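You operate a simulated robot arm through the tools that you are given. There is no shell and no other tool. Be economical: measure what you need, move in short steps, check, and stop when the job is done.

Carry out the task below with a simulated two-armed robot. There is one attempt and no reset: what you move stays moved.

Task
Stop the big drill and brush the metal chips off its slide.
Fine: switch its lamp on and pull the slide out before you brush; use the green brush, put it back and push the slide right in again. Set down upright: green brush. What is to be rubbed or washed off counts as gone when no trace of it is left.

It is judged by the outcome, as a careful person would: the job done as asked, and still so three seconds after it is handed in. It fails if anything else is knocked over, pushed out of place, dropped, spilled or broken.

Robot
Two 7-joint arms with fingered hands on one trunk, on a carriage that runs on a rail from [-9, 1503] to [2, -377] (x, y) and turns from -3.613 to 2.182 rad about z. Base frame: it is fixed where the carriage stands at the start and does not move with it; the origin is on the floor, on the carriage's upright axis, x ahead of it, y to its left, z up. Units: mm, rad, N and s.
The left shoulder is at the start at [70, 188, 1398], the right one opposite. With the tool pointing down near the work surface each hand reaches from about 100 to 800 mm from the robot's upright axis, wherever it stands, measured 20 degrees to its own side. Places, roughly: big drill [900, 100, 1200]; big drill lamp switch [700, -100, 1000]; big drill slide [800, 100, 1000]; big drill switch [600, -100, 1000]; green brush (3x3x13 cm) [600, -200, 1000]. Payload 4 kg a hand.
The TCP of each hand is the grasp point between the finger pads, 26 mm short of the fingertips. In the tool frame z runs along the fingers and y along their closing line. The gripper opens to 132 mm. The gripper's body begins 73 mm behind the TCP. The gripper is a hand of 4 fingers: y runs from the thumb to the fingers, the wrist lies at [0, 0, -224] in the tool frame, and closing takes about 1.5 s.
Orientation is that of the tool frame in the base frame, as a unit quaternion [x, y, z, w]. With the fingers straight down and closing along the base's y, the tool's x points along the base's -x, its y along +y and its z along -z.

Tools
- The arms move only by the tool drive_tool. It takes "left_motion", "right_motion" or both (then of equal length, played together; a hand with none holds still); each is a list of rows, each a list of 6 numbers: the shift along the tool's x, y, z in m, then the turn, a rotation vector about the tool's x, y, z in rad. In form: [[tx, ty, tz, wx, wy, wz], ...]. A call has 1 to 20 rows; each row is the pose to reach, as a shift and turn from the pose commanded when the call began, along the tool's axes at that moment. "left_grip" and "right_grip" are, for a hand that has rows, the gripper command, from -1 (fully open) to 1 (shut), values between in proportion, set as the call begins (left out, the last holds). Rows are played at 5 a second. More than 50 mm and 0.15 rad between two rows, or a gripper value outside its range, and nothing of the call is played. A pose out of reach is approached as far as the arm can. The call stops where the force on the tool passes 50 N (or 10 N more than at its start, if that is more) or the arm is blocked; 0.2 s more then pass. Each finger travels about 72 mm/s and halts on what it meets, pressing with about 25 N; the grip force reading is that of the motor and also rises with nothing between the fingers. The clock runs only during rows and for 0.2 s after the last one: add rows that repeat a pose to give the fingers time. It gives the time, the measured TCP pose, the force on the tool (base axes), the opening and the grip force at its end, in the units of the frame above (readings bear some noise), with the torque about the TCP (base axes, N m) and any sound that the robot's microphone picked up, and new pictures: "pictures" is both (left out), scene, wrist or none (wrist: the cameras of the hands that moved).
- Cameras (640 x 400 px; columns grow to the right, rows downward): "scene" is now at [132.2, -7, 1618.4]; the picture's right is [-0.08, -1.00, 0.00], its down [-0.65, 0.05, -0.76] and it looks along [0.75, -0.06, -0.66] (base axes); focal length 251 px, centre (320, 200). "left" rides on the left gripper at [-73, 6, -94] in its tool frame; the picture's right is [-0.08, -1.00, 0.00], its down [0.79, -0.06, -0.62] and it looks along [0.61, -0.05, 0.79] (tool axes); focal length 230 px, centre (320, 200). "right" rides on the right gripper at [73, 6, -94] in its tool frame; the picture's right is [-0.08, 1.00, 0.00], its down [-0.78, -0.06, -0.62] and it looks along [-0.61, -0.05, 0.79] (tool axes); focal length 230 px, centre (320, 200). There is no depth. A picture from a camera that has moved, and an enlarged one, comes with that camera's place and axes in the base frame and with its lens.
- lift_body(by): slides the trunk up (or, below 0, down) by that many mm; the arms and the scene camera ride with it, the base frame stays. It gives what a move gives, with no picture.
- roll_base(legs): drives the robot by 1 to 6 legs, each [ahead, left, turn to the left] in mm, mm and rad, along the robot's own axes; the way and the turn of a leg run together, so that a leg with both is an arc; at most 1500 mm and 3.142 rad a leg. The arms and the cameras ride along, it lands a little off, and it stops where it bumps. It keeps to its track: a leg is cut to what the track allows. It gives what a move gives, and a new picture of the scene camera.
- grasp_type(shape, hand): the hand has 4 fingers and takes this shape, open, in about a second: jaw (thumb against the fingers, like two jaws); tri (thumb and two fingers); tip (a fingertip pinch); poke (one finger out to press); point (the index stretched); flat (the hand flat); cup (the hand cupped); fist (a fist). The gripper value then closes the fingers along that shape, each until it touches; the sizes above hold for jaw. It gives what a move gives, with no picture.
- pan_tilt(pan, tilt): turns the head with the scene camera to pan (to the left, within 1.501 rad either way) and tilt (down, from -0.506 to 1.204), counted from straight ahead of the robot. It gives what a move gives, and a new picture of the scene camera.
- enlarge(camera, box): a new picture of the part [left, top, right, bottom] of that camera's present view, enlarged. The clock stands still meanwhile.
- hand_in(): hands the job in; it is judged then, once.

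Go step by step. Nothing tells you exact positions but the pictures and the camera data: compare them with the known pose of the tool, close in by small moves and look again before you grip or let go. The budget is 120 turns and 260 pictures, counting those below and the enlarged ones. Unless the task says otherwise, let go and move clear before handing in, and close with one line.

The tools are called by a JSON object that holds its "api" and its "payload". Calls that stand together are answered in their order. drive_tool: Moves the arms, as the interface text tells. Its arguments: {"type":"object","properties":{"left_motion":{"type":"array","items":{"type":"array","items":{"type":"number"}}},"left_grip":{"type":"number"},"right_motion":{"type":"array","items":{"type":"array","items":{"type":"number"}}},"right_grip":{"type":"number"},"pictures":{"type":"string","enum":["both","scene","wrist","none"]}},"required":[]} The other tools are called the same way: lift_body (by) slides the trunk up or down; grasp_type (shape, hand) gives the hand a shape; roll_base (legs) drives the base; pan_tilt (pan, tilt) turns the head that bears the scene camera; enlarge (camera, box) takes an enlarged picture of a part of a camera's view; hand_in () hands the job in.

At the start:

```text
time_s: 0.0
left_ee_pos: [308.5, 129.8, 1457.2]
left_tool_rot: [0.0, 1.0, -0.001, 0.0]
left_wrist_force: [-0.1, 0.7, -0.1]
left_wrist_torque: [0.0, 0.0, 0.01]
left_finger_gap: 131.9
left_gripper_force: 0.0
left_shape: jaw
right_ee_pos: [351.9, -210.0, 1441.6]
right_tool_rot: [0.001, 1.0, 0.001, 0.001]
right_wrist_force: [0.9, 1.0, 0.2]
right_wrist_torque: [0.01, 0.0, 0.05]
right_finger_gap: 131.3
right_gripper_force: 0.0
right_shape: jaw
trunk travel left (down, up): [-875.0, 65.0]
robot x, y, heading: [0.9, 1.6, -0.001]
head pan, tilt: [-0.075, 0.714]
```

scene: 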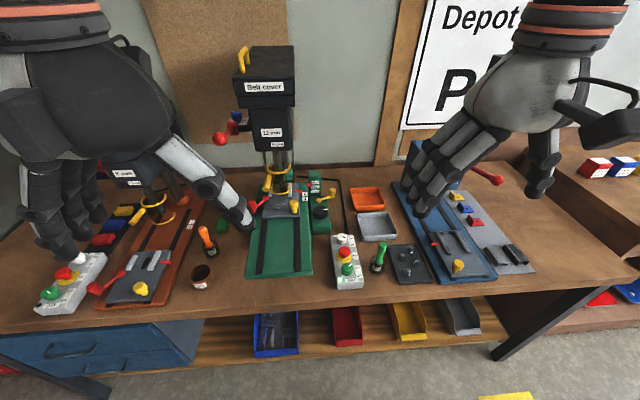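
right: 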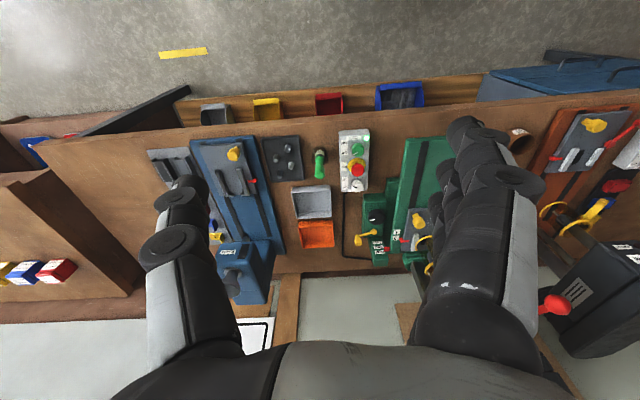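
left: 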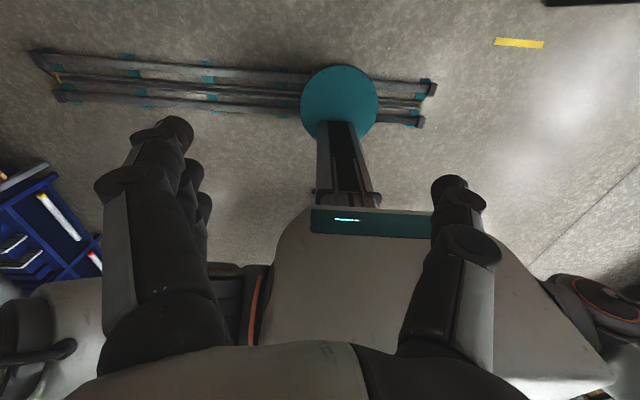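

I see the big drill in the middle on a green base, with a switch box and the green brush to its right. I'll enlarge these parts first.

{"api": "enlarge", "payload": {"camera": "scene", "box": [220, 150, 420, 300]}}

{"api": "enlarge", "payload": {"camera": "scene", "box": [320, 220, 400, 295]}}

{"api": "enlarge", "payload": {"camera": "scene", "box": [200, 40, 340, 220]}}

{"api": "enlarge", "payload": {"camera": "right", "box": [280, 110, 470, 280]}}

```text
2.67 times, centred on (320, 225) of scene
camera zoom: at [132.2, -7.0, 1618.4], right [-0.08, -1.0, 0.0], down [-0.65, 0.05, -0.76], along [0.75, -0.06, -0.66], focal length 669 px, centre (320, 133)
```

zoom: 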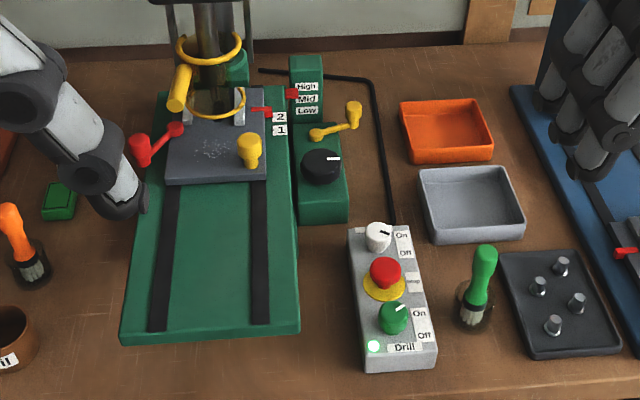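

```text
5.33 times, centred on (360, 258) of scene
camera zoom: at [132.2, -7.0, 1618.4], right [-0.08, -1.0, 0.0], down [-0.65, 0.05, -0.76], along [0.75, -0.06, -0.66], focal length 1338 px, centre (107, -107)
```

zoom: 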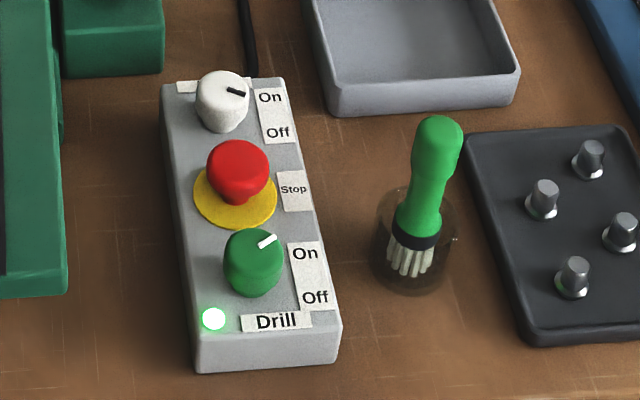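

```text
2.22 times, centred on (270, 130) of scene
camera zoom: at [132.2, -7.0, 1618.4], right [-0.08, -1.0, 0.0], down [-0.65, 0.05, -0.76], along [0.75, -0.06, -0.66], focal length 557 px, centre (431, 356)
```

zoom: 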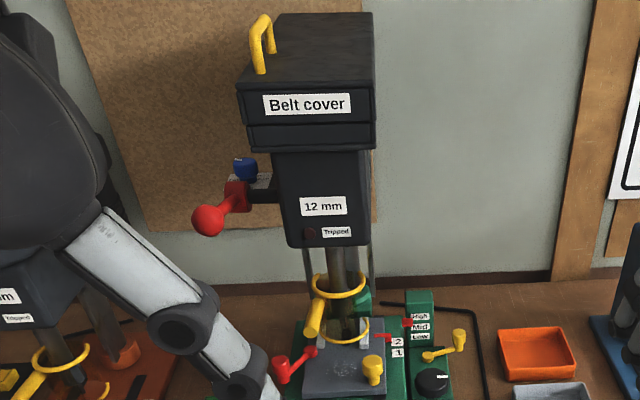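

```text
2.35 times, centred on (375, 195) of right
camera zoom: at [279.5, -205.1, 1535.9], right [0.08, 1.0, 0.0], down [0.78, -0.06, 0.62], along [0.62, -0.05, -0.79], focal length 541 px, centre (191, 212)
```

zoom: 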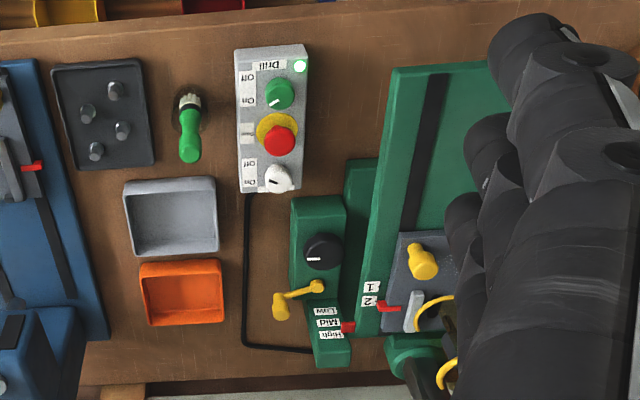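

The white and green rotary knobs and the red stop button are on the drill's box. I need finer views of the knob marks and the slide.

{"api": "enlarge", "payload": {"camera": "scene", "box": [328, 228, 368, 253]}}

{"api": "enlarge", "payload": {"camera": "right", "box": [335, 125, 375, 195]}}

{"api": "enlarge", "payload": {"camera": "scene", "box": [250, 165, 350, 225]}}

```text
16.00 times, centred on (348, 240) of scene
camera zoom: at [132.2, -7.0, 1618.4], right [-0.08, -1.0, 0.0], down [-0.65, 0.05, -0.76], along [0.75, -0.06, -0.66], focal length 4014 px, centre (-128, -448)
```

zoom: 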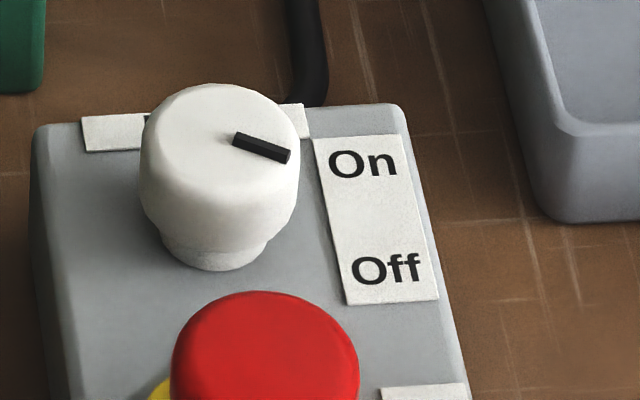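

```text
5.71 times, centred on (355, 160) of right
camera zoom: at [279.5, -205.1, 1535.9], right [0.08, 1.0, 0.0], down [0.78, -0.06, 0.62], along [0.62, -0.05, -0.79], focal length 1315 px, centre (120, 429)
```

zoom: 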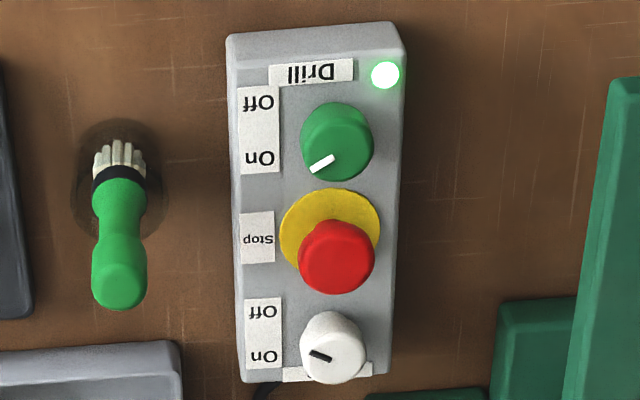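

```text
6.40 times, centred on (300, 195) of scene
camera zoom: at [132.2, -7.0, 1618.4], right [-0.08, -1.0, 0.0], down [-0.65, 0.05, -0.76], along [0.75, -0.06, -0.66], focal length 1605 px, centre (448, 232)
```

zoom: 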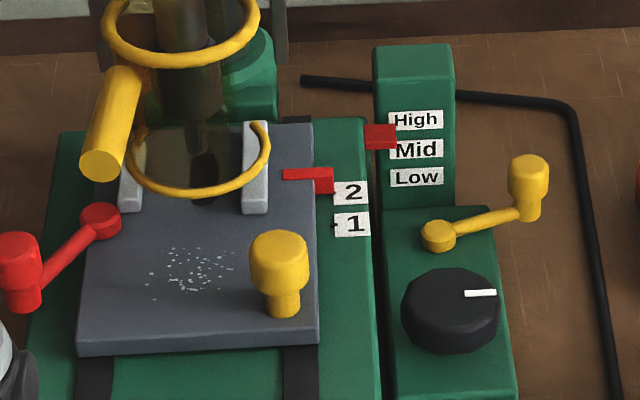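

White knob (lamp) points at Off, green knob points at On. White knob is near (692,-122,957), red stop near (624,-122), green near (570,-125). I'll shape the right hand for a fingertip pinch and look.

{"api": "grasp_type", "payload": {"hand": "right", "shape": "tip"}}

{"api": "drive_tool", "payload": {"right_motion": [[-0.04, 0.02, 0, 0, 0, 0], [-0.08, 0.04, 0.04, 0, 0, 0], [-0.12, 0.06, 0.07, 0, 0, 0], [-0.16, 0.08, 0.1, 0, 0, 0], [-0.16, 0.08, 0.14, 0, 0, 0]]}}

```text
time_s: 0.9
left_ee_pos: [309.0, 131.5, 1457.5]
left_tool_rot: [-0.001, 1.0, -0.001, 0.0]
left_wrist_force: [0.5, -0.4, 0.4]
left_wrist_torque: [0.0, 0.01, 0.0]
left_finger_gap: 132.0
left_gripper_force: 0.1
left_shape: jaw
right_ee_pos: [352.2, -209.6, 1441.5]
right_tool_rot: [0.001, 1.0, 0.001, 0.001]
right_wrist_force: [0.0, 0.5, -0.6]
right_wrist_torque: [-0.04, 0.0, 0.0]
right_finger_gap: 132.0
right_gripper_force: 0.1
right_shape: tip
trunk travel left (down, up): [-875.0, 65.0]
robot x, y, heading: [-2.9, 3.3, 0.003]
head pan, tilt: [-0.075, 0.714]
```

```text
refused: row 2 steps farther than a row can; nothing moved
```

The pinch shape is set, but one step was too long. I'll move over the box in shorter ones.

{"api": "drive_tool", "payload": {"right_motion": [[-0.04, 0.02, 0, 0, 0, 0], [-0.08, 0.04, 0.02, 0, 0, 0], [-0.12, 0.06, 0.04, 0, 0, 0], [-0.16, 0.08, 0.06, 0, 0, 0], [-0.16, 0.08, 0.105, 0, 0, 0], [-0.16, 0.08, 0.15, 0, 0, 0]]}}

```text
time_s: 2.3
left_ee_pos: [309.4, 130.2, 1457.5]
left_tool_rot: [-0.001, 1.0, -0.001, 0.001]
left_wrist_force: [0.1, 0.5, -0.7]
left_wrist_torque: [0.0, -0.01, -0.01]
left_finger_gap: 131.8
left_gripper_force: 0.0
left_shape: jaw
right_ee_pos: [508.2, -135.4, 1291.0]
right_tool_rot: [0.002, 1.0, 0.001, 0.001]
right_wrist_force: [1.2, 0.2, -0.2]
right_wrist_torque: [0.01, -0.01, 0.0]
right_finger_gap: 131.9
right_gripper_force: 0.1
right_shape: tip
right hand out of reach, approached as far as the arm can: row 4, 5, 6
trunk travel left (down, up): [-875.0, 65.0]
robot x, y, heading: [-0.4, -0.1, 0.004]
head pan, tilt: [-0.075, 0.714]
camera scene: at [132.2, -6.8, 1618.5], right [-0.08, -1.0, 0.0], down [-0.65, 0.05, -0.76], along [0.75, -0.06, -0.66], focal length 251 px, centre (320, 200)
camera right: at [435.2, -131.0, 1385.6], right [0.08, 1.0, 0.0], down [0.78, -0.06, 0.62], along [0.62, -0.05, -0.79], focal length 230 px, centre (320, 200)
```

scene: 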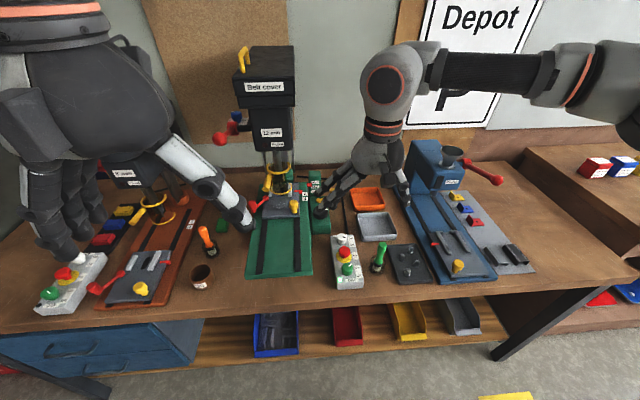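
right: 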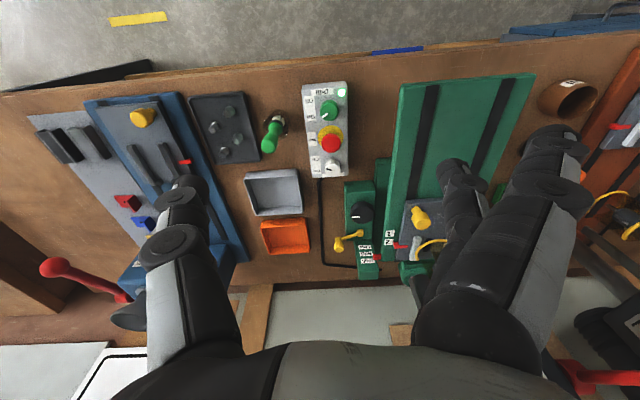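

The arm stopped slightly short; I'll lower and extend toward the white knob, half closing the pinch to see which fingers meet.

{"api": "drive_tool", "payload": {"right_motion": [[0, 0, 0.045, 0, 0, 0], [-0.025, 0, 0.085, 0, 0, 0], [-0.06, 0, 0.115, 0, 0, 0], [-0.1, 0.005, 0.135, 0, 0, 0], [-0.14, 0.01, 0.15, 0, 0, 0], [-0.184, 0.013, 0.16, 0, 0, 0], [-0.184, 0.013, 0.16, 0, 0, 0]], "right_grip": 0.4}}

```text
time_s: 3.9
left_ee_pos: [309.4, 130.4, 1456.9]
left_tool_rot: [-0.001, 1.0, -0.001, 0.0]
left_wrist_force: [-0.6, 0.3, -0.3]
left_wrist_torque: [0.05, 0.0, -0.02]
left_finger_gap: 131.8
left_gripper_force: 0.1
left_shape: jaw
right_ee_pos: [599.0, -221.8, 1182.7]
right_tool_rot: [0.001, 1.0, 0.001, 0.002]
right_wrist_force: [-0.3, -0.3, -0.2]
right_wrist_torque: [0.03, -0.01, 0.0]
right_finger_gap: 40.0
right_gripper_force: 0.1
right_shape: tip
right hand out of reach, approached as far as the arm can: row 1, 2, 3, 4, 5, 6, 7
trunk travel left (down, up): [-875.0, 65.0]
robot x, y, heading: [1.9, 2.8, 0.002]
head pan, tilt: [-0.075, 0.714]
camera scene: at [132.1, -7.0, 1618.4], right [-0.08, -1.0, 0.0], down [-0.65, 0.05, -0.76], along [0.75, -0.06, -0.66], focal length 251 px, centre (320, 200)
camera right: at [527.3, -217.7, 1276.4], right [0.08, 1.0, 0.0], down [0.78, -0.06, 0.62], along [0.62, -0.05, -0.79], focal length 230 px, centre (320, 200)
```

scene: 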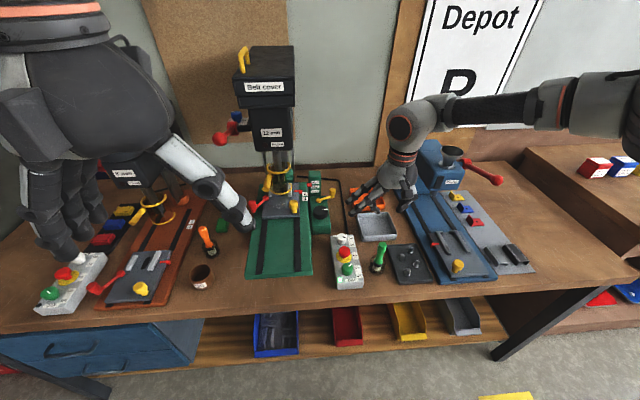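
right: 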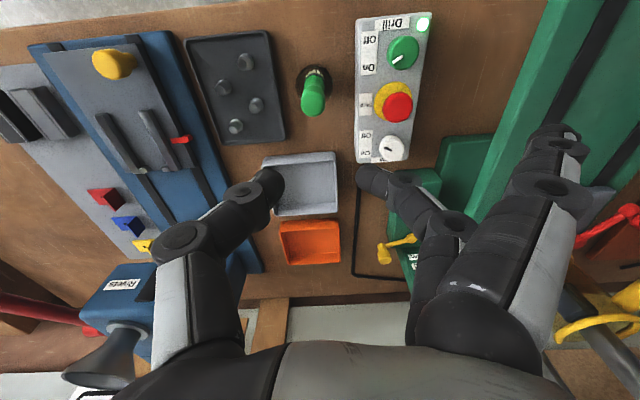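

The target lies too far inward for the right arm. I'll shift the carriage to the left, which puts the switch box on the right arm's better side, and try the "tri" shape.

{"api": "roll_base", "payload": {"legs": [[0, 150, 0]]}}

{"api": "grasp_type", "payload": {"hand": "right", "shape": "tri"}}

{"api": "drive_tool", "payload": {"right_motion": [[0, 0, 0, 0, 0, 0], [0, 0, 0, 0, 0, 0], [0, 0, 0, 0, 0, 0], [0, 0, 0, 0, 0, 0]], "right_grip": 0.4}}

```text
time_s: 5.3
left_ee_pos: [309.4, 274.9, 1457.7]
left_tool_rot: [0.001, 1.0, 0.001, 0.0]
left_wrist_force: [-0.3, -0.9, -0.7]
left_wrist_torque: [0.06, -0.01, -0.02]
left_finger_gap: 131.6
left_gripper_force: 0.1
left_shape: jaw
right_ee_pos: [598.7, -77.3, 1182.1]
right_tool_rot: [0.002, 1.0, 0.003, 0.001]
right_wrist_force: [-0.1, -0.1, -0.9]
right_wrist_torque: [-0.01, -0.04, 0.0]
right_finger_gap: 40.2
right_gripper_force: 0.0
right_shape: tip
trunk travel left (down, up): [-875.0, 65.0]
robot x, y, heading: [0.0, 149.3, -0.002]
head pan, tilt: [-0.075, 0.714]
camera scene: at [131.2, 138.7, 1618.4], right [-0.08, -1.0, 0.0], down [-0.65, 0.05, -0.76], along [0.75, -0.06, -0.66], focal length 251 px, centre (320, 200)
```

scene: 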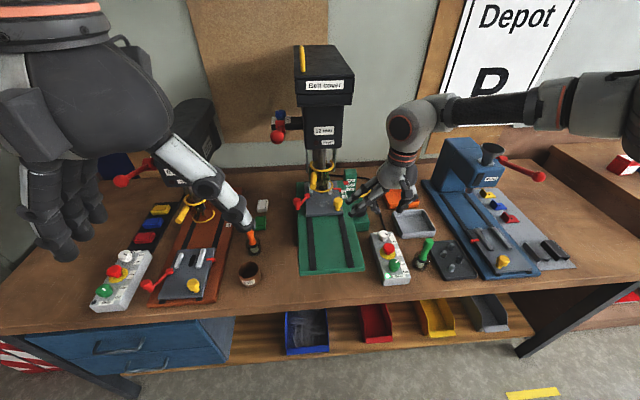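

```text
time_s: 6.2
left_ee_pos: [308.8, 280.8, 1457.4]
left_tool_rot: [0.002, 1.0, -0.001, 0.0]
left_wrist_force: [0.2, 0.3, -0.3]
left_wrist_torque: [0.0, 0.04, -0.01]
left_finger_gap: 131.7
left_gripper_force: 0.1
left_shape: jaw
right_ee_pos: [598.2, -73.2, 1182.1]
right_tool_rot: [0.003, 1.0, 0.0, 0.002]
right_wrist_force: [-0.5, -1.0, 0.2]
right_wrist_torque: [-0.02, -0.02, 0.02]
right_finger_gap: 131.8
right_gripper_force: 0.1
right_shape: tri
trunk travel left (down, up): [-875.0, 65.0]
robot x, y, heading: [-1.2, 147.8, -0.004]
head pan, tilt: [-0.075, 0.714]
```

```text
time_s: 7.2
left_ee_pos: [308.8, 279.1, 1457.5]
left_tool_rot: [0.001, 1.0, -0.001, 0.0]
left_wrist_force: [0.1, 0.6, -0.4]
left_wrist_torque: [-0.01, 0.0, -0.02]
left_finger_gap: 131.7
left_gripper_force: 0.0
left_shape: jaw
right_ee_pos: [597.1, -74.6, 1181.8]
right_tool_rot: [0.004, 1.0, 0.001, 0.001]
right_wrist_force: [0.5, 0.0, -0.3]
right_wrist_torque: [-0.01, -0.01, 0.0]
right_finger_gap: 39.9
right_gripper_force: 0.0
right_shape: tri
trunk travel left (down, up): [-875.0, 65.0]
robot x, y, heading: [-0.3, 153.4, -0.004]
head pan, tilt: [-0.075, 0.714]
camera scene: at [131.3, 142.6, 1618.4], right [-0.08, -1.0, 0.0], down [-0.65, 0.05, -0.76], along [0.75, -0.06, -0.66], focal length 251 px, centre (320, 200)
camera right: at [525.5, -69.7, 1276.2], right [0.08, 1.0, 0.0], down [0.78, -0.07, 0.62], along [0.62, -0.05, -0.79], focal length 230 px, centre (320, 200)
```

scene: 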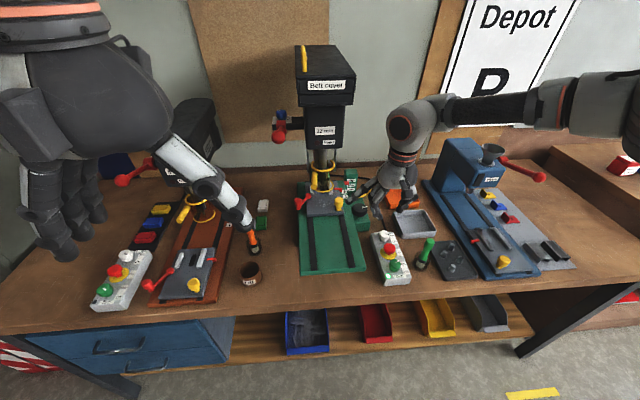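
right: 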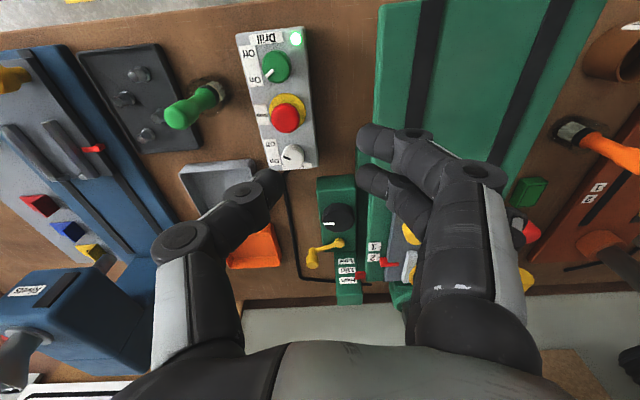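

The carriage now stands at y≈150. I'll check the fingers' layout in the tri shape and the knobs.

{"api": "enlarge", "payload": {"camera": "scene", "box": [350, 140, 450, 220]}}

{"api": "enlarge", "payload": {"camera": "right", "box": [220, 20, 420, 220]}}

```text
5.00 times, centred on (400, 180) of scene
camera zoom: at [131.3, 142.6, 1618.4], right [-0.08, -1.0, 0.0], down [-0.65, 0.05, -0.76], along [0.75, -0.06, -0.66], focal length 1254 px, centre (-80, 300)
```

zoom: 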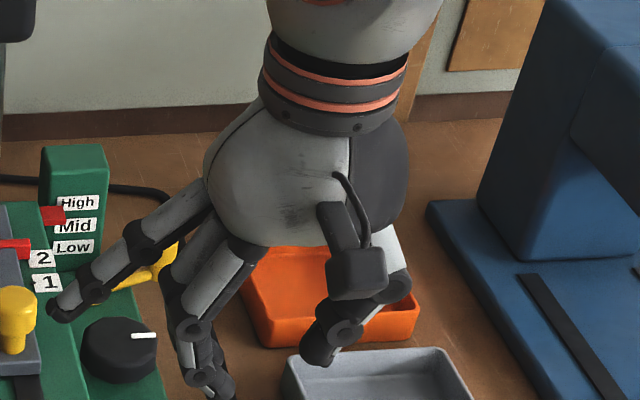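

```text
2.00 times, centred on (320, 120) of right
camera zoom: at [525.5, -69.7, 1276.2], right [0.08, 1.0, 0.0], down [0.78, -0.07, 0.62], along [0.62, -0.05, -0.79], focal length 460 px, centre (320, 360)
```

zoom: 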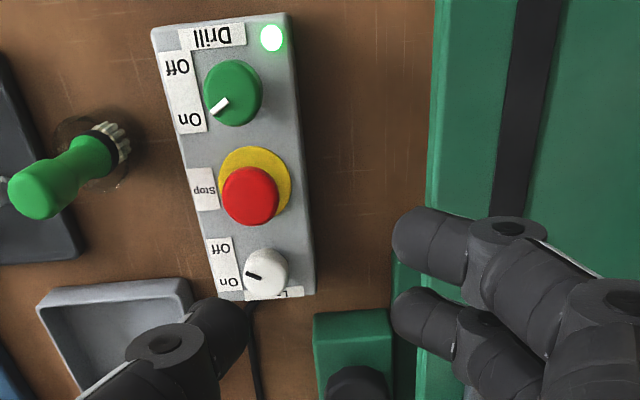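

In jaw shape all three fingers curl together; with the hand yawed −90° only the thumb sits between the red button and the white knob. I'll set jaw, move above the white knob and yaw.

{"api": "grasp_type", "payload": {"hand": "right", "shape": "jaw"}}

{"api": "drive_tool", "payload": {"right_motion": [[-0.01, -0.01, 0.02, 0, 0, 0.14], [-0.02, -0.02, 0.04, 0, 0, 0.28], [-0.035, -0.03, 0.06, 0, 0, 0.42], [-0.05, -0.04, 0.08, 0, 0, 0.56], [-0.065, -0.045, 0.09, 0, 0, 0.7], [-0.08, -0.05, 0.1, 0, 0, 0.84], [-0.095, -0.05, 0.1, 0, 0, 0.98], [-0.095, -0.05, 0.1, 0, 0, 1.12], [-0.095, -0.05, 0.1, 0, 0, 1.26], [-0.095, -0.05, 0.1, 0, 0, 1.4], [-0.095, -0.05, 0.1, 0, 0, 1.5]], "right_grip": 0.1}}

```text
time_s: 8.1
left_ee_pos: [309.8, 279.4, 1456.8]
left_tool_rot: [0.002, 1.0, -0.002, 0.001]
left_wrist_force: [-0.1, 0.3, 0.0]
left_wrist_torque: [-0.03, 0.03, 0.03]
left_finger_gap: 132.1
left_gripper_force: 0.1
left_shape: jaw
right_ee_pos: [598.0, -74.6, 1182.9]
right_tool_rot: [0.002, 1.0, 0.001, 0.002]
right_wrist_force: [0.5, 0.4, 0.3]
right_wrist_torque: [-0.01, -0.02, 0.03]
right_finger_gap: 131.9
right_gripper_force: 0.0
right_shape: jaw
trunk travel left (down, up): [-875.0, 65.0]
robot x, y, heading: [4.3, 151.3, -0.003]
head pan, tilt: [-0.075, 0.714]
```

```text
time_s: 10.5
left_ee_pos: [308.8, 278.5, 1456.6]
left_tool_rot: [0.002, 1.0, -0.002, 0.0]
left_wrist_force: [-0.4, -0.4, -0.2]
left_wrist_torque: [-0.01, 0.01, 0.0]
left_finger_gap: 131.8
left_gripper_force: 0.1
left_shape: jaw
right_ee_pos: [671.2, -251.2, 1132.4]
right_tool_rot: [0.67, 0.742, 0.022, -0.016]
right_wrist_force: [-0.9, 0.6, -0.8]
right_wrist_torque: [0.02, 0.0, -0.01]
right_finger_gap: 59.8
right_gripper_force: 0.0
right_shape: jaw
right hand out of reach, approached as far as the arm can: row 1, 2, 3, 4, 5, 6, 7, 8, 9, 10, 11
trunk travel left (down, up): [-875.0, 65.0]
robot x, y, heading: [-3.0, 146.1, -0.001]
head pan, tilt: [-0.075, 0.714]
camera scene: at [131.4, 142.1, 1618.5], right [-0.08, -1.0, 0.0], down [-0.65, 0.05, -0.76], along [0.75, -0.06, -0.66], focal length 251 px, centre (320, 200)
camera right: at [669.5, -183.7, 1231.1], right [1.0, 0.02, 0.01], down [0.01, -0.82, 0.57], along [0.02, -0.57, -0.82], focal length 230 px, centre (320, 200)
```

scene: 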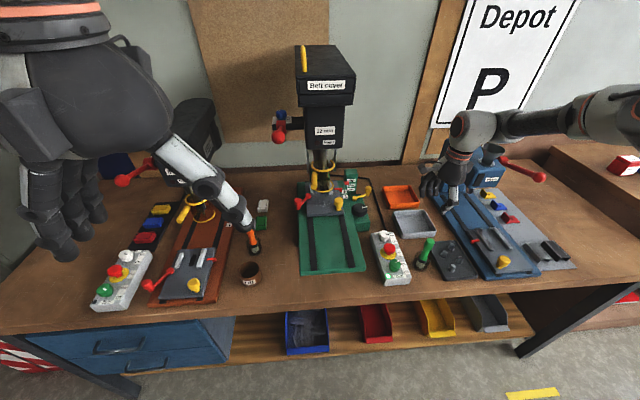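
right: 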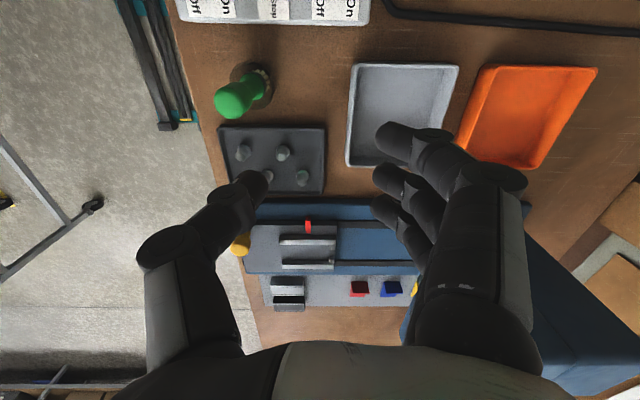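

The arm can't keep the tool pointing down well at this height. I'll raise the trunk, which makes the forearm slope down, and then bring the hand back with less yaw.

{"api": "lift_body", "payload": {"by": 65}}

{"api": "drive_tool", "payload": {"right_motion": [[0.0, -0.03, 0, 0, 0, -0.14], [0, -0.06, 0, 0, 0, -0.28], [-0.03, -0.06, 0.02, 0, 0, -0.42], [-0.06, -0.06, 0.04, 0, 0, -0.56], [-0.09, -0.06, 0.06, 0, 0, -0.7], [-0.12, -0.05, 0.08, 0, 0, -0.7], [-0.12, -0.03, 0.12, 0, 0, -0.7]]}}

```text
time_s: 11.5
left_ee_pos: [309.3, 279.6, 1522.3]
left_tool_rot: [0.002, 1.0, -0.002, 0.0]
left_wrist_force: [-0.6, -0.4, 0.4]
left_wrist_torque: [0.0, 0.02, 0.01]
left_finger_gap: 131.6
left_gripper_force: 0.1
left_shape: jaw
right_ee_pos: [671.2, -249.6, 1198.4]
right_tool_rot: [0.67, 0.742, 0.022, -0.015]
right_wrist_force: [0.2, 0.7, 0.4]
right_wrist_torque: [-0.01, 0.0, 0.02]
right_finger_gap: 59.6
right_gripper_force: 0.1
right_shape: jaw
trunk travel left (down, up): [-940.0, 0.0]
robot x, y, heading: [1.3, 150.4, -0.005]
head pan, tilt: [-0.075, 0.714]
```

```text
time_s: 13.1
left_ee_pos: [308.7, 279.6, 1522.0]
left_tool_rot: [0.002, 1.0, -0.001, -0.001]
left_wrist_force: [0.0, 0.0, -0.5]
left_wrist_torque: [-0.03, -0.02, -0.04]
left_finger_gap: 131.8
left_gripper_force: 0.0
left_shape: jaw
right_ee_pos: [613.9, -358.3, 1112.7]
right_tool_rot: [0.374, 0.927, 0.026, -0.006]
right_wrist_force: [0.0, 0.4, -0.2]
right_wrist_torque: [-0.01, 0.0, -0.04]
right_finger_gap: 59.7
right_gripper_force: 0.0
right_shape: jaw
right hand out of reach, approached as far as the arm can: row 6, 7
trunk travel left (down, up): [-940.0, 0.0]
robot x, y, heading: [1.2, 147.4, -0.007]
head pan, tilt: [-0.075, 0.714]
camera scene: at [131.3, 143.2, 1683.4], right [-0.08, -1.0, 0.0], down [-0.65, 0.05, -0.76], along [0.75, -0.06, -0.66], focal length 251 px, centre (320, 200)
camera right: at [565.6, -309.7, 1209.6], right [0.75, 0.66, 0.04], down [0.52, -0.62, 0.59], along [0.42, -0.42, -0.81], focal length 230 px, centre (320, 200)
```

scene: 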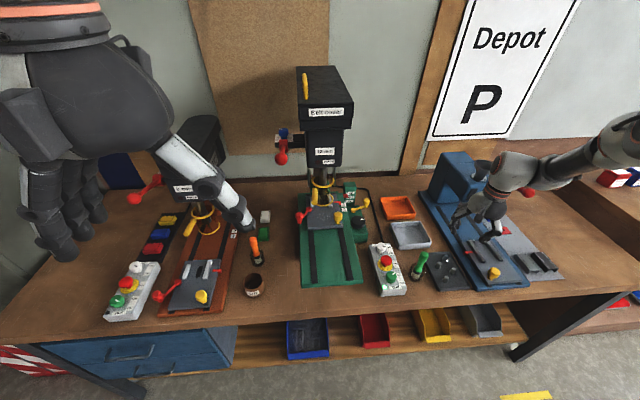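
right: 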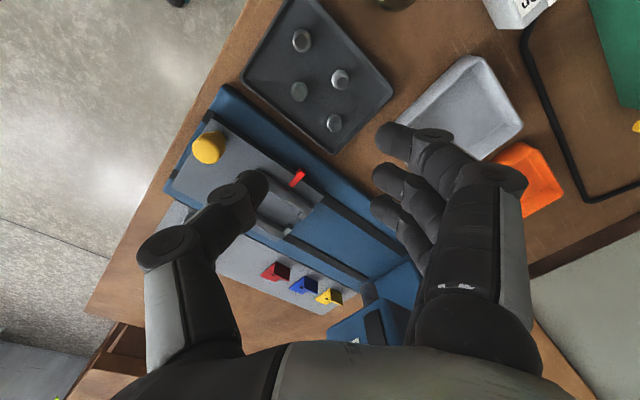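

I mis-signed that move; the hand is at (614,-358,1113), clear of things. Now I'll bring it back in +y over the area just in front of the box.

{"api": "drive_tool", "payload": {"right_motion": [[0.033, 0.031, 0.0, 0, 0, 0], [0.066, 0.062, 0, 0, 0, 0], [0.1, 0.093, 0.01, 0, 0, 0], [0.133, 0.124, 0.02, 0, 0, 0], [0.167, 0.154, 0.033, 0, 0, 0], [0.167, 0.154, 0.033, 0, 0, 0]]}}

```text
time_s: 14.5
left_ee_pos: [309.5, 279.3, 1521.6]
left_tool_rot: [0.002, 1.0, -0.001, -0.001]
left_wrist_force: [-0.1, 0.1, 0.8]
left_wrist_torque: [-0.02, 0.0, 0.02]
left_finger_gap: 131.6
left_gripper_force: 0.1
left_shape: jaw
right_ee_pos: [576.6, -148.7, 1119.9]
right_tool_rot: [0.375, 0.927, 0.026, -0.006]
right_wrist_force: [-0.3, -0.8, -0.2]
right_wrist_torque: [0.0, 0.0, 0.02]
right_finger_gap: 60.0
right_gripper_force: 0.0
right_shape: jaw
right hand out of reach, approached as far as the arm can: row 3, 4, 5, 6
trunk travel left (down, up): [-940.0, 0.0]
robot x, y, heading: [2.2, 149.1, -0.006]
head pan, tilt: [-0.075, 0.714]
camera scene: at [131.4, 142.5, 1683.4], right [-0.08, -1.0, 0.0], down [-0.65, 0.05, -0.76], along [0.75, -0.06, -0.66], focal length 251 px, centre (320, 200)
camera right: at [527.8, -100.6, 1217.5], right [0.75, 0.66, 0.04], down [0.52, -0.62, 0.59], along [0.41, -0.42, -0.81], focal length 230 px, centre (320, 200)
```

scene: 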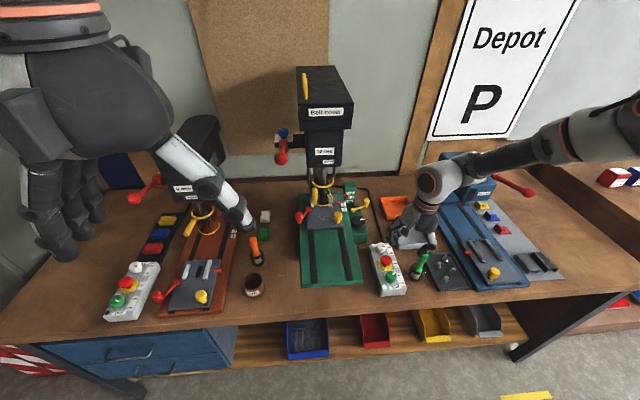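
right: 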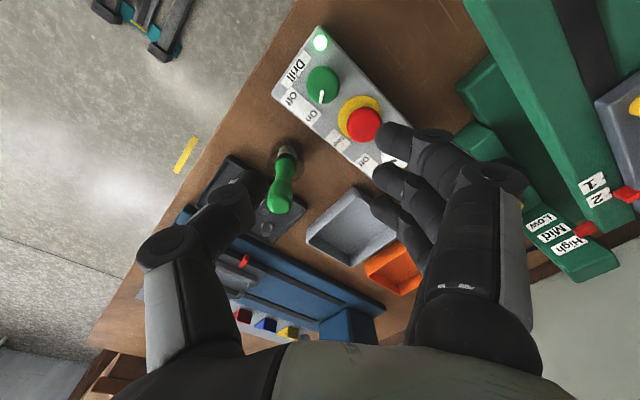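

The arm seems to reach better when lower. I'll descend diagonally to about (640,-110,1030), staying above the red button.

{"api": "drive_tool", "payload": {"right_motion": [[-0.004, 0.015, 0.03, 0, 0, 0], [-0.008, 0.03, 0.06, 0, 0, 0], [-0.012, 0.045, 0.09, 0, 0, 0], [-0.0185, 0.072, 0.09, 0, 0, 0], [-0.0185, 0.072, 0.09, 0, 0, 0]]}}

```text
time_s: 15.7
left_ee_pos: [309.6, 280.4, 1523.2]
left_tool_rot: [0.002, 1.0, -0.001, 0.0]
left_wrist_force: [-0.1, 0.4, 0.7]
left_wrist_torque: [0.01, 0.03, -0.01]
left_finger_gap: 131.9
left_gripper_force: 0.1
left_shape: jaw
right_ee_pos: [570.1, -157.1, 1111.7]
right_tool_rot: [0.375, 0.927, 0.026, -0.006]
right_wrist_force: [0.3, 0.1, -0.5]
right_wrist_torque: [-0.01, -0.02, -0.02]
right_finger_gap: 59.6
right_gripper_force: 0.1
right_shape: jaw
right hand out of reach, approached as far as the arm can: row 1, 2, 3, 4, 5
trunk travel left (down, up): [-940.0, 0.0]
robot x, y, heading: [-3.1, 150.4, -0.0]
head pan, tilt: [-0.075, 0.714]
camera scene: at [131.3, 143.2, 1683.4], right [-0.08, -1.0, 0.0], down [-0.65, 0.05, -0.76], along [0.75, -0.06, -0.66], focal length 251 px, centre (320, 200)
camera right: at [521.6, -107.5, 1207.7], right [0.75, 0.66, 0.04], down [0.52, -0.62, 0.59], along [0.41, -0.42, -0.81], focal length 230 px, centre (320, 200)
```

scene: 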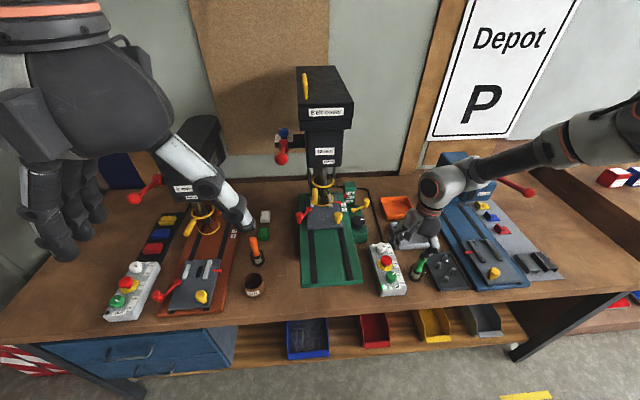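
right: 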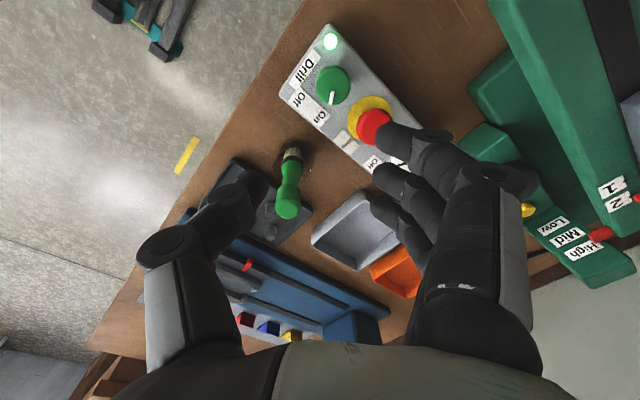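

The arm is stuck at a joint limit in its elbow-out posture. I'll retract the hand, then turn the robot left so the switch box lies further to the right arm's own side.

{"api": "drive_tool", "payload": {"right_motion": [[0.008, -0.02, -0.01, 0, 0, -0.13], [0.016, -0.042, -0.02, 0, 0, -0.26], [0.024, -0.065, -0.03, 0, 0, -0.39], [0.03, -0.085, -0.04, 0, 0, -0.52], [0.038, -0.105, -0.04, 0, 0, -0.65], [0.045, -0.126, -0.04, 0, 0, -0.77]], "pictures": "none"}}

{"api": "roll_base", "payload": {"legs": [[0, -150, 0], [0, 0, 0.5]]}}

```text
time_s: 17.1
left_ee_pos: [307.9, 278.7, 1522.5]
left_tool_rot: [0.001, 1.0, -0.001, 0.001]
left_wrist_force: [0.4, 0.4, -0.2]
left_wrist_torque: [0.0, 0.02, 0.01]
left_finger_gap: 132.2
left_gripper_force: 0.1
left_shape: jaw
right_ee_pos: [448.4, -216.8, 1149.1]
right_tool_rot: [-0.003, 1.0, 0.028, 0.003]
right_wrist_force: [-0.1, 0.4, 0.5]
right_wrist_torque: [-0.02, 0.0, 0.02]
right_finger_gap: 59.5
right_gripper_force: 0.0
right_shape: jaw
trunk travel left (down, up): [-940.0, 0.0]
robot x, y, heading: [0.2, 150.5, -0.004]
head pan, tilt: [-0.075, 0.714]
```

```text
time_s: 19.9
left_ee_pos: [212.2, 259.0, 1522.8]
left_tool_rot: [-0.243, 0.97, 0.0, 0.0]
left_wrist_force: [0.9, -0.7, -0.4]
left_wrist_torque: [-0.01, 0.0, 0.01]
left_finger_gap: 132.1
left_gripper_force: 0.2
left_shape: jaw
right_ee_pos: [569.7, -109.2, 1147.1]
right_tool_rot: [-0.246, 0.969, 0.027, -0.004]
right_wrist_force: [-0.6, -1.0, -1.0]
right_wrist_torque: [0.01, -0.01, 0.0]
right_finger_gap: 59.6
right_gripper_force: 0.1
right_shape: jaw
trunk travel left (down, up): [-940.0, 0.0]
robot x, y, heading: [0.0, -2.0, 0.492]
head pan, tilt: [-0.075, 0.714]
camera scene: at [120.0, 55.7, 1683.4], right [0.4, -0.92, 0.0], down [-0.6, -0.26, -0.76], along [0.69, 0.3, -0.66], focal length 251 px, centre (320, 200)
```

scene: 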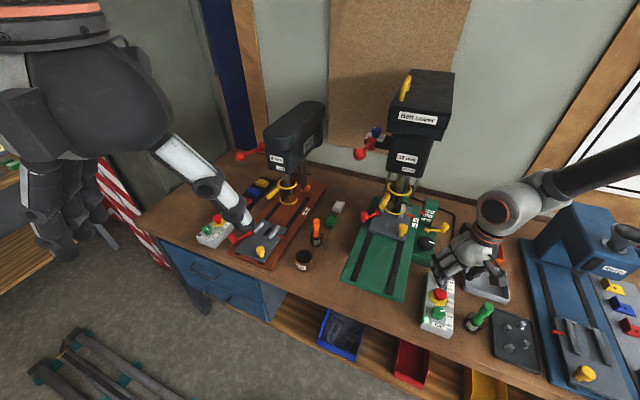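

The hand is now at (570,-109,1147) with the yaw +28°. I'll correct its small tilt and try reaching above the white knob from here.

{"api": "drive_tool", "payload": {"right_motion": [[-0.02, -0.013, 0.02, 0.054, 0, 0], [-0.04, -0.026, 0.04, 0.054, 0, 0], [-0.06, -0.04, 0.06, 0.054, 0, 0], [-0.08, -0.053, 0.08, 0.054, 0, 0], [-0.096, -0.0645, 0.087, 0.054, 0, 0], [-0.096, -0.0645, 0.087, 0.054, 0, 0]]}}

```text
time_s: 21.3
left_ee_pos: [211.4, 259.2, 1522.1]
left_tool_rot: [-0.243, 0.97, -0.001, 0.002]
left_wrist_force: [0.2, -0.1, 0.4]
left_wrist_torque: [0.01, 0.0, -0.03]
left_finger_gap: 131.9
left_gripper_force: 0.1
left_shape: jaw
right_ee_pos: [682.6, -117.9, 1059.3]
right_tool_rot: [-0.245, 0.97, 0.0, 0.003]
right_wrist_force: [0.1, 0.7, -0.6]
right_wrist_torque: [0.01, -0.03, -0.01]
right_finger_gap: 59.4
right_gripper_force: 0.1
right_shape: jaw
trunk travel left (down, up): [-940.0, 0.0]
robot x, y, heading: [-3.2, -3.5, 0.493]
head pan, tilt: [-0.075, 0.714]
camera scene: at [118.9, 56.0, 1683.5], right [0.4, -0.92, 0.0], down [-0.6, -0.26, -0.76], along [0.69, 0.3, -0.65], focal length 251 px, centre (320, 200)
camera right: at [615.0, -149.2, 1152.3], right [-0.41, 0.91, 0.0], down [0.72, 0.32, 0.62], along [0.57, 0.25, -0.78], focal length 230 px, centre (320, 200)
```

scene: 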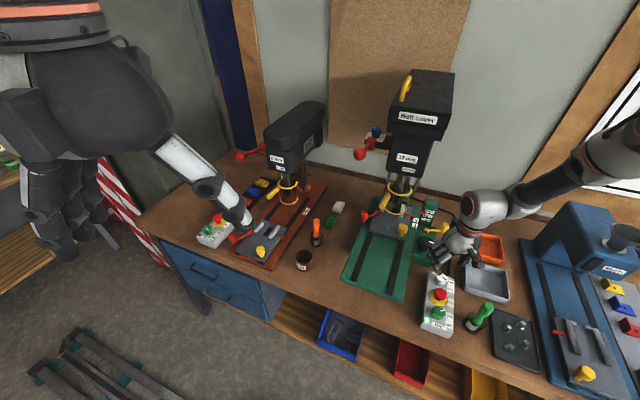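
right: 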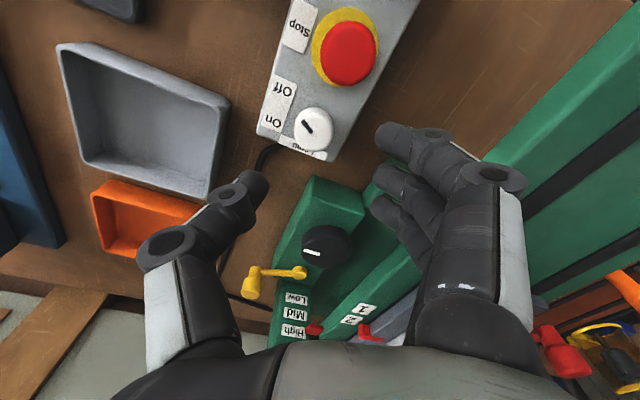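

Reach is good now. The white knob is near (686,-125). I'll yaw clockwise to about −75° here, above everything.

{"api": "drive_tool", "payload": {"right_motion": [[0, -0.008, 0, 0, 0, 0.14], [0, -0.008, 0, 0, 0, 0.28], [0, -0.008, 0, 0, 0, 0.42], [0, -0.008, 0, 0, 0, 0.56], [0, -0.008, 0, 0, 0, 0.7], [0, -0.008, 0, 0, 0, 0.84], [0, -0.008, 0, 0, 0, 0.98], [0, -0.008, 0, 0, 0, 1.12], [0, -0.008, 0, 0, 0, 1.26], [0, -0.008, 0, 0, 0, 1.4], [0, -0.008, 0, 0, 0, 1.54], [0, -0.008, 0, 0, 0, 1.68], [0, -0.008, 0, 0, 0, 1.8], [0, -0.008, 0, 0, 0, 1.8]]}}

```text
time_s: 24.3
left_ee_pos: [212.3, 260.1, 1522.0]
left_tool_rot: [-0.242, 0.97, -0.001, 0.0]
left_wrist_force: [-0.4, 0.3, 0.2]
left_wrist_torque: [0.06, -0.03, 0.01]
left_finger_gap: 131.3
left_gripper_force: 0.0
left_shape: jaw
right_ee_pos: [693.1, -152.7, 1053.2]
right_tool_rot: [0.605, 0.796, 0.01, -0.006]
right_wrist_force: [1.0, -0.3, -0.4]
right_wrist_torque: [0.02, 0.0, 0.03]
right_finger_gap: 59.6
right_gripper_force: 0.0
right_shape: jaw
right hand out of reach, approached as far as the arm can: row 12, 13, 14
trunk travel left (down, up): [-940.0, 0.0]
robot x, y, heading: [1.2, -2.2, 0.488]
head pan, tilt: [-0.075, 0.714]
camera scene: at [119.4, 57.2, 1683.4], right [0.4, -0.92, 0.0], down [-0.6, -0.26, -0.76], along [0.69, 0.3, -0.66], focal length 251 px, centre (320, 200)
camera right: at [679.2, -83.6, 1149.3], right [0.98, 0.19, 0.01], down [0.15, -0.79, 0.6], along [0.12, -0.59, -0.8], focal length 230 px, centre (320, 200)
```

scene: 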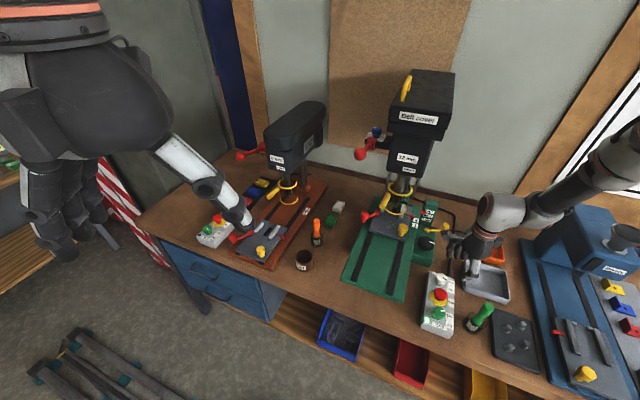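
right: 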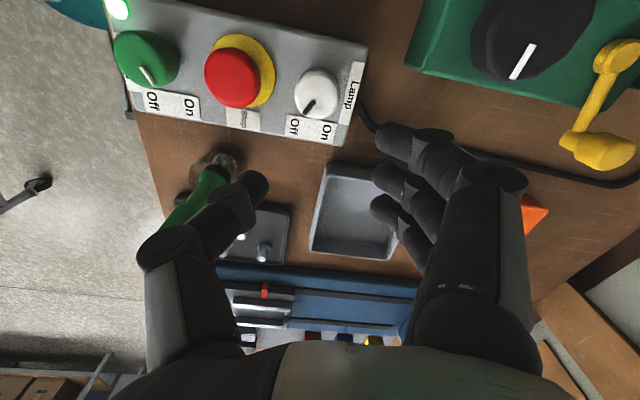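

Yaw −75° pushes a limit, so −55° will serve. I'll place the hand over the knob at (686.5,-124) with a 46 mm opening and come down to z≈1000.

{"api": "drive_tool", "payload": {"right_motion": [[0.015, 0.001, 0.0, 0, 0, -0.12], [0.03, 0.001, 0.01, 0, 0, -0.24], [0.03, 0.001, 0.03, 0, 0, -0.34], [0.03, 0.001, 0.053, 0, 0, -0.34], [0.03, 0.001, 0.053, 0, 0, -0.34]], "right_grip": 0.3}}

{"api": "enlarge", "payload": {"camera": "scene", "box": [400, 210, 500, 290]}}

```text
time_s: 25.5
left_ee_pos: [212.8, 260.6, 1521.8]
left_tool_rot: [-0.242, 0.97, -0.001, 0.0]
left_wrist_force: [-0.6, 0.7, 0.2]
left_wrist_torque: [0.0, -0.02, 0.01]
left_finger_gap: 131.8
left_gripper_force: 0.1
left_shape: jaw
right_ee_pos: [674.0, -133.9, 1043.2]
right_tool_rot: [0.463, 0.886, 0.003, 0.002]
right_wrist_force: [0.0, 0.2, -0.5]
right_wrist_torque: [-0.01, 0.01, 0.0]
right_finger_gap: 46.5
right_gripper_force: 0.1
right_shape: jaw
right hand out of reach, approached as far as the arm can: row 1, 2, 3, 4, 5
trunk travel left (down, up): [-940.0, 0.0]
robot x, y, heading: [0.2, -1.1, 0.492]
head pan, tilt: [-0.075, 0.714]
camera scene: at [119.7, 57.1, 1683.4], right [0.4, -0.92, 0.0], down [-0.6, -0.26, -0.76], along [0.69, 0.3, -0.66], focal length 251 px, centre (320, 200)
camera right: at [636.6, -71.9, 1137.3], right [0.86, 0.5, 0.01], down [0.39, -0.68, 0.62], along [0.32, -0.53, -0.79], focal length 230 px, centre (320, 200)
```

scene: 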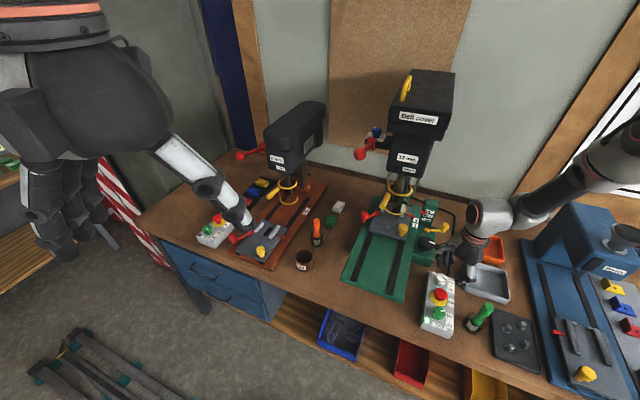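
right: 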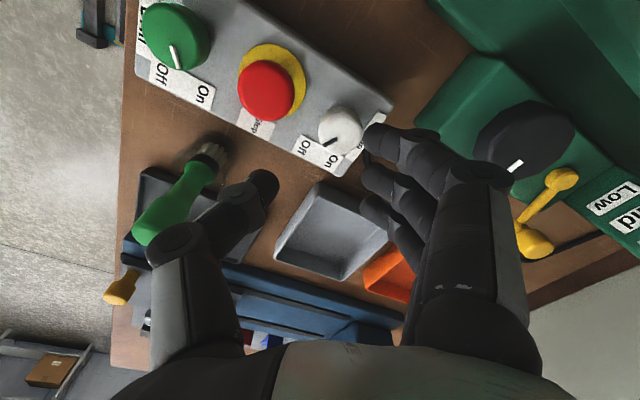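

```text
5.00 times, centred on (450, 250) of scene
camera zoom: at [119.7, 57.1, 1683.4], right [0.4, -0.92, 0.0], down [-0.6, -0.26, -0.76], along [0.69, 0.3, -0.66], focal length 1254 px, centre (-330, -50)
```

zoom: 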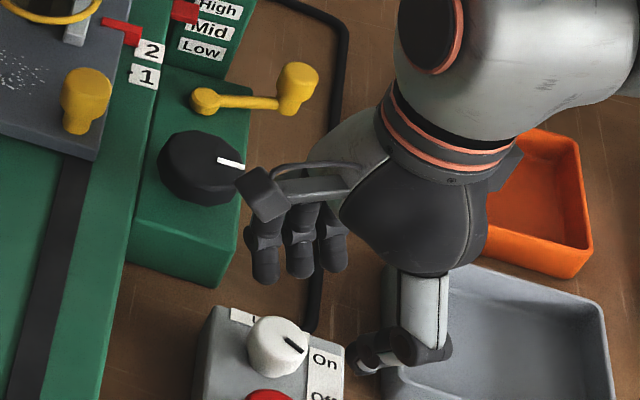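

At −55° I'm still limited by about 15 mm. I'll relax to −30°, which still keeps the fingers clear of the red button, and go lower.

{"api": "drive_tool", "payload": {"right_motion": [[0, 0.004, 0, 0, 0, -0.11], [0, 0.008, 0, 0, 0, -0.22], [0.001, 0.012, 0.01, 0, 0, -0.33], [0.001, 0.016, 0.02, 0, 0, -0.436], [0.001, 0.016, 0.035, 0, 0, -0.436], [0.001, 0.016, 0.035, 0, 0, -0.436]]}}

{"api": "enlarge", "payload": {"camera": "right", "box": [220, 60, 420, 220]}}

```text
time_s: 26.9
left_ee_pos: [212.0, 260.1, 1520.8]
left_tool_rot: [-0.243, 0.97, -0.002, 0.0]
left_wrist_force: [1.2, -0.6, 0.2]
left_wrist_torque: [-0.01, -0.02, 0.0]
left_finger_gap: 131.7
left_gripper_force: 0.1
left_shape: jaw
right_ee_pos: [672.5, -135.1, 1041.9]
right_tool_rot: [0.262, 0.965, 0.002, 0.004]
right_wrist_force: [-0.9, 0.1, 0.3]
right_wrist_torque: [0.03, -0.01, 0.01]
right_finger_gap: 46.5
right_gripper_force: 0.1
right_shape: jaw
right hand out of reach, approached as far as the arm can: row 2, 3, 4, 5, 6
trunk travel left (down, up): [-940.0, 0.0]
robot x, y, heading: [-1.4, -0.1, 0.483]
head pan, tilt: [-0.075, 0.714]
camera scene: at [119.6, 56.4, 1683.4], right [0.4, -0.92, 0.0], down [-0.6, -0.26, -0.76], along [0.69, 0.3, -0.66], focal length 251 px, centre (320, 200)
camera right: at [612.5, -94.1, 1136.7], right [0.57, 0.82, 0.01], down [0.64, -0.45, 0.62], along [0.51, -0.35, -0.78], focal length 230 px, centre (320, 200)
```

scene: 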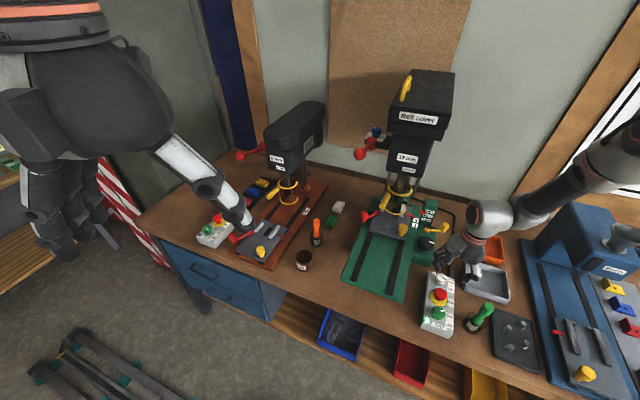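
right: 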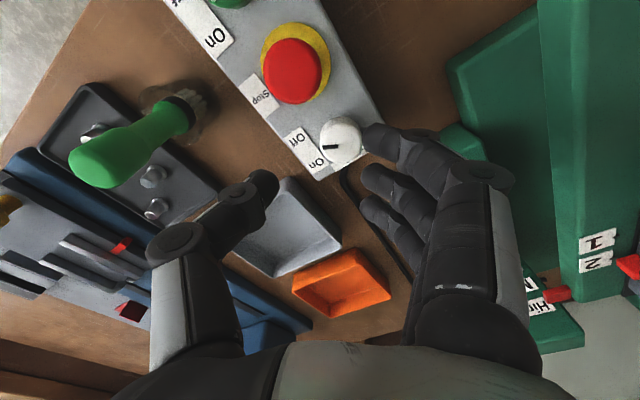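

```text
2.50 times, centred on (320, 140) of right
camera zoom: at [612.5, -94.1, 1136.7], right [0.57, 0.82, 0.01], down [0.64, -0.45, 0.62], along [0.51, -0.35, -0.78], focal length 575 px, centre (320, 350)
```

zoom: 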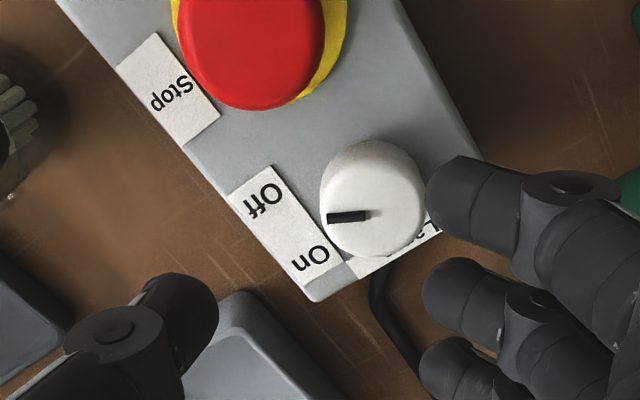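

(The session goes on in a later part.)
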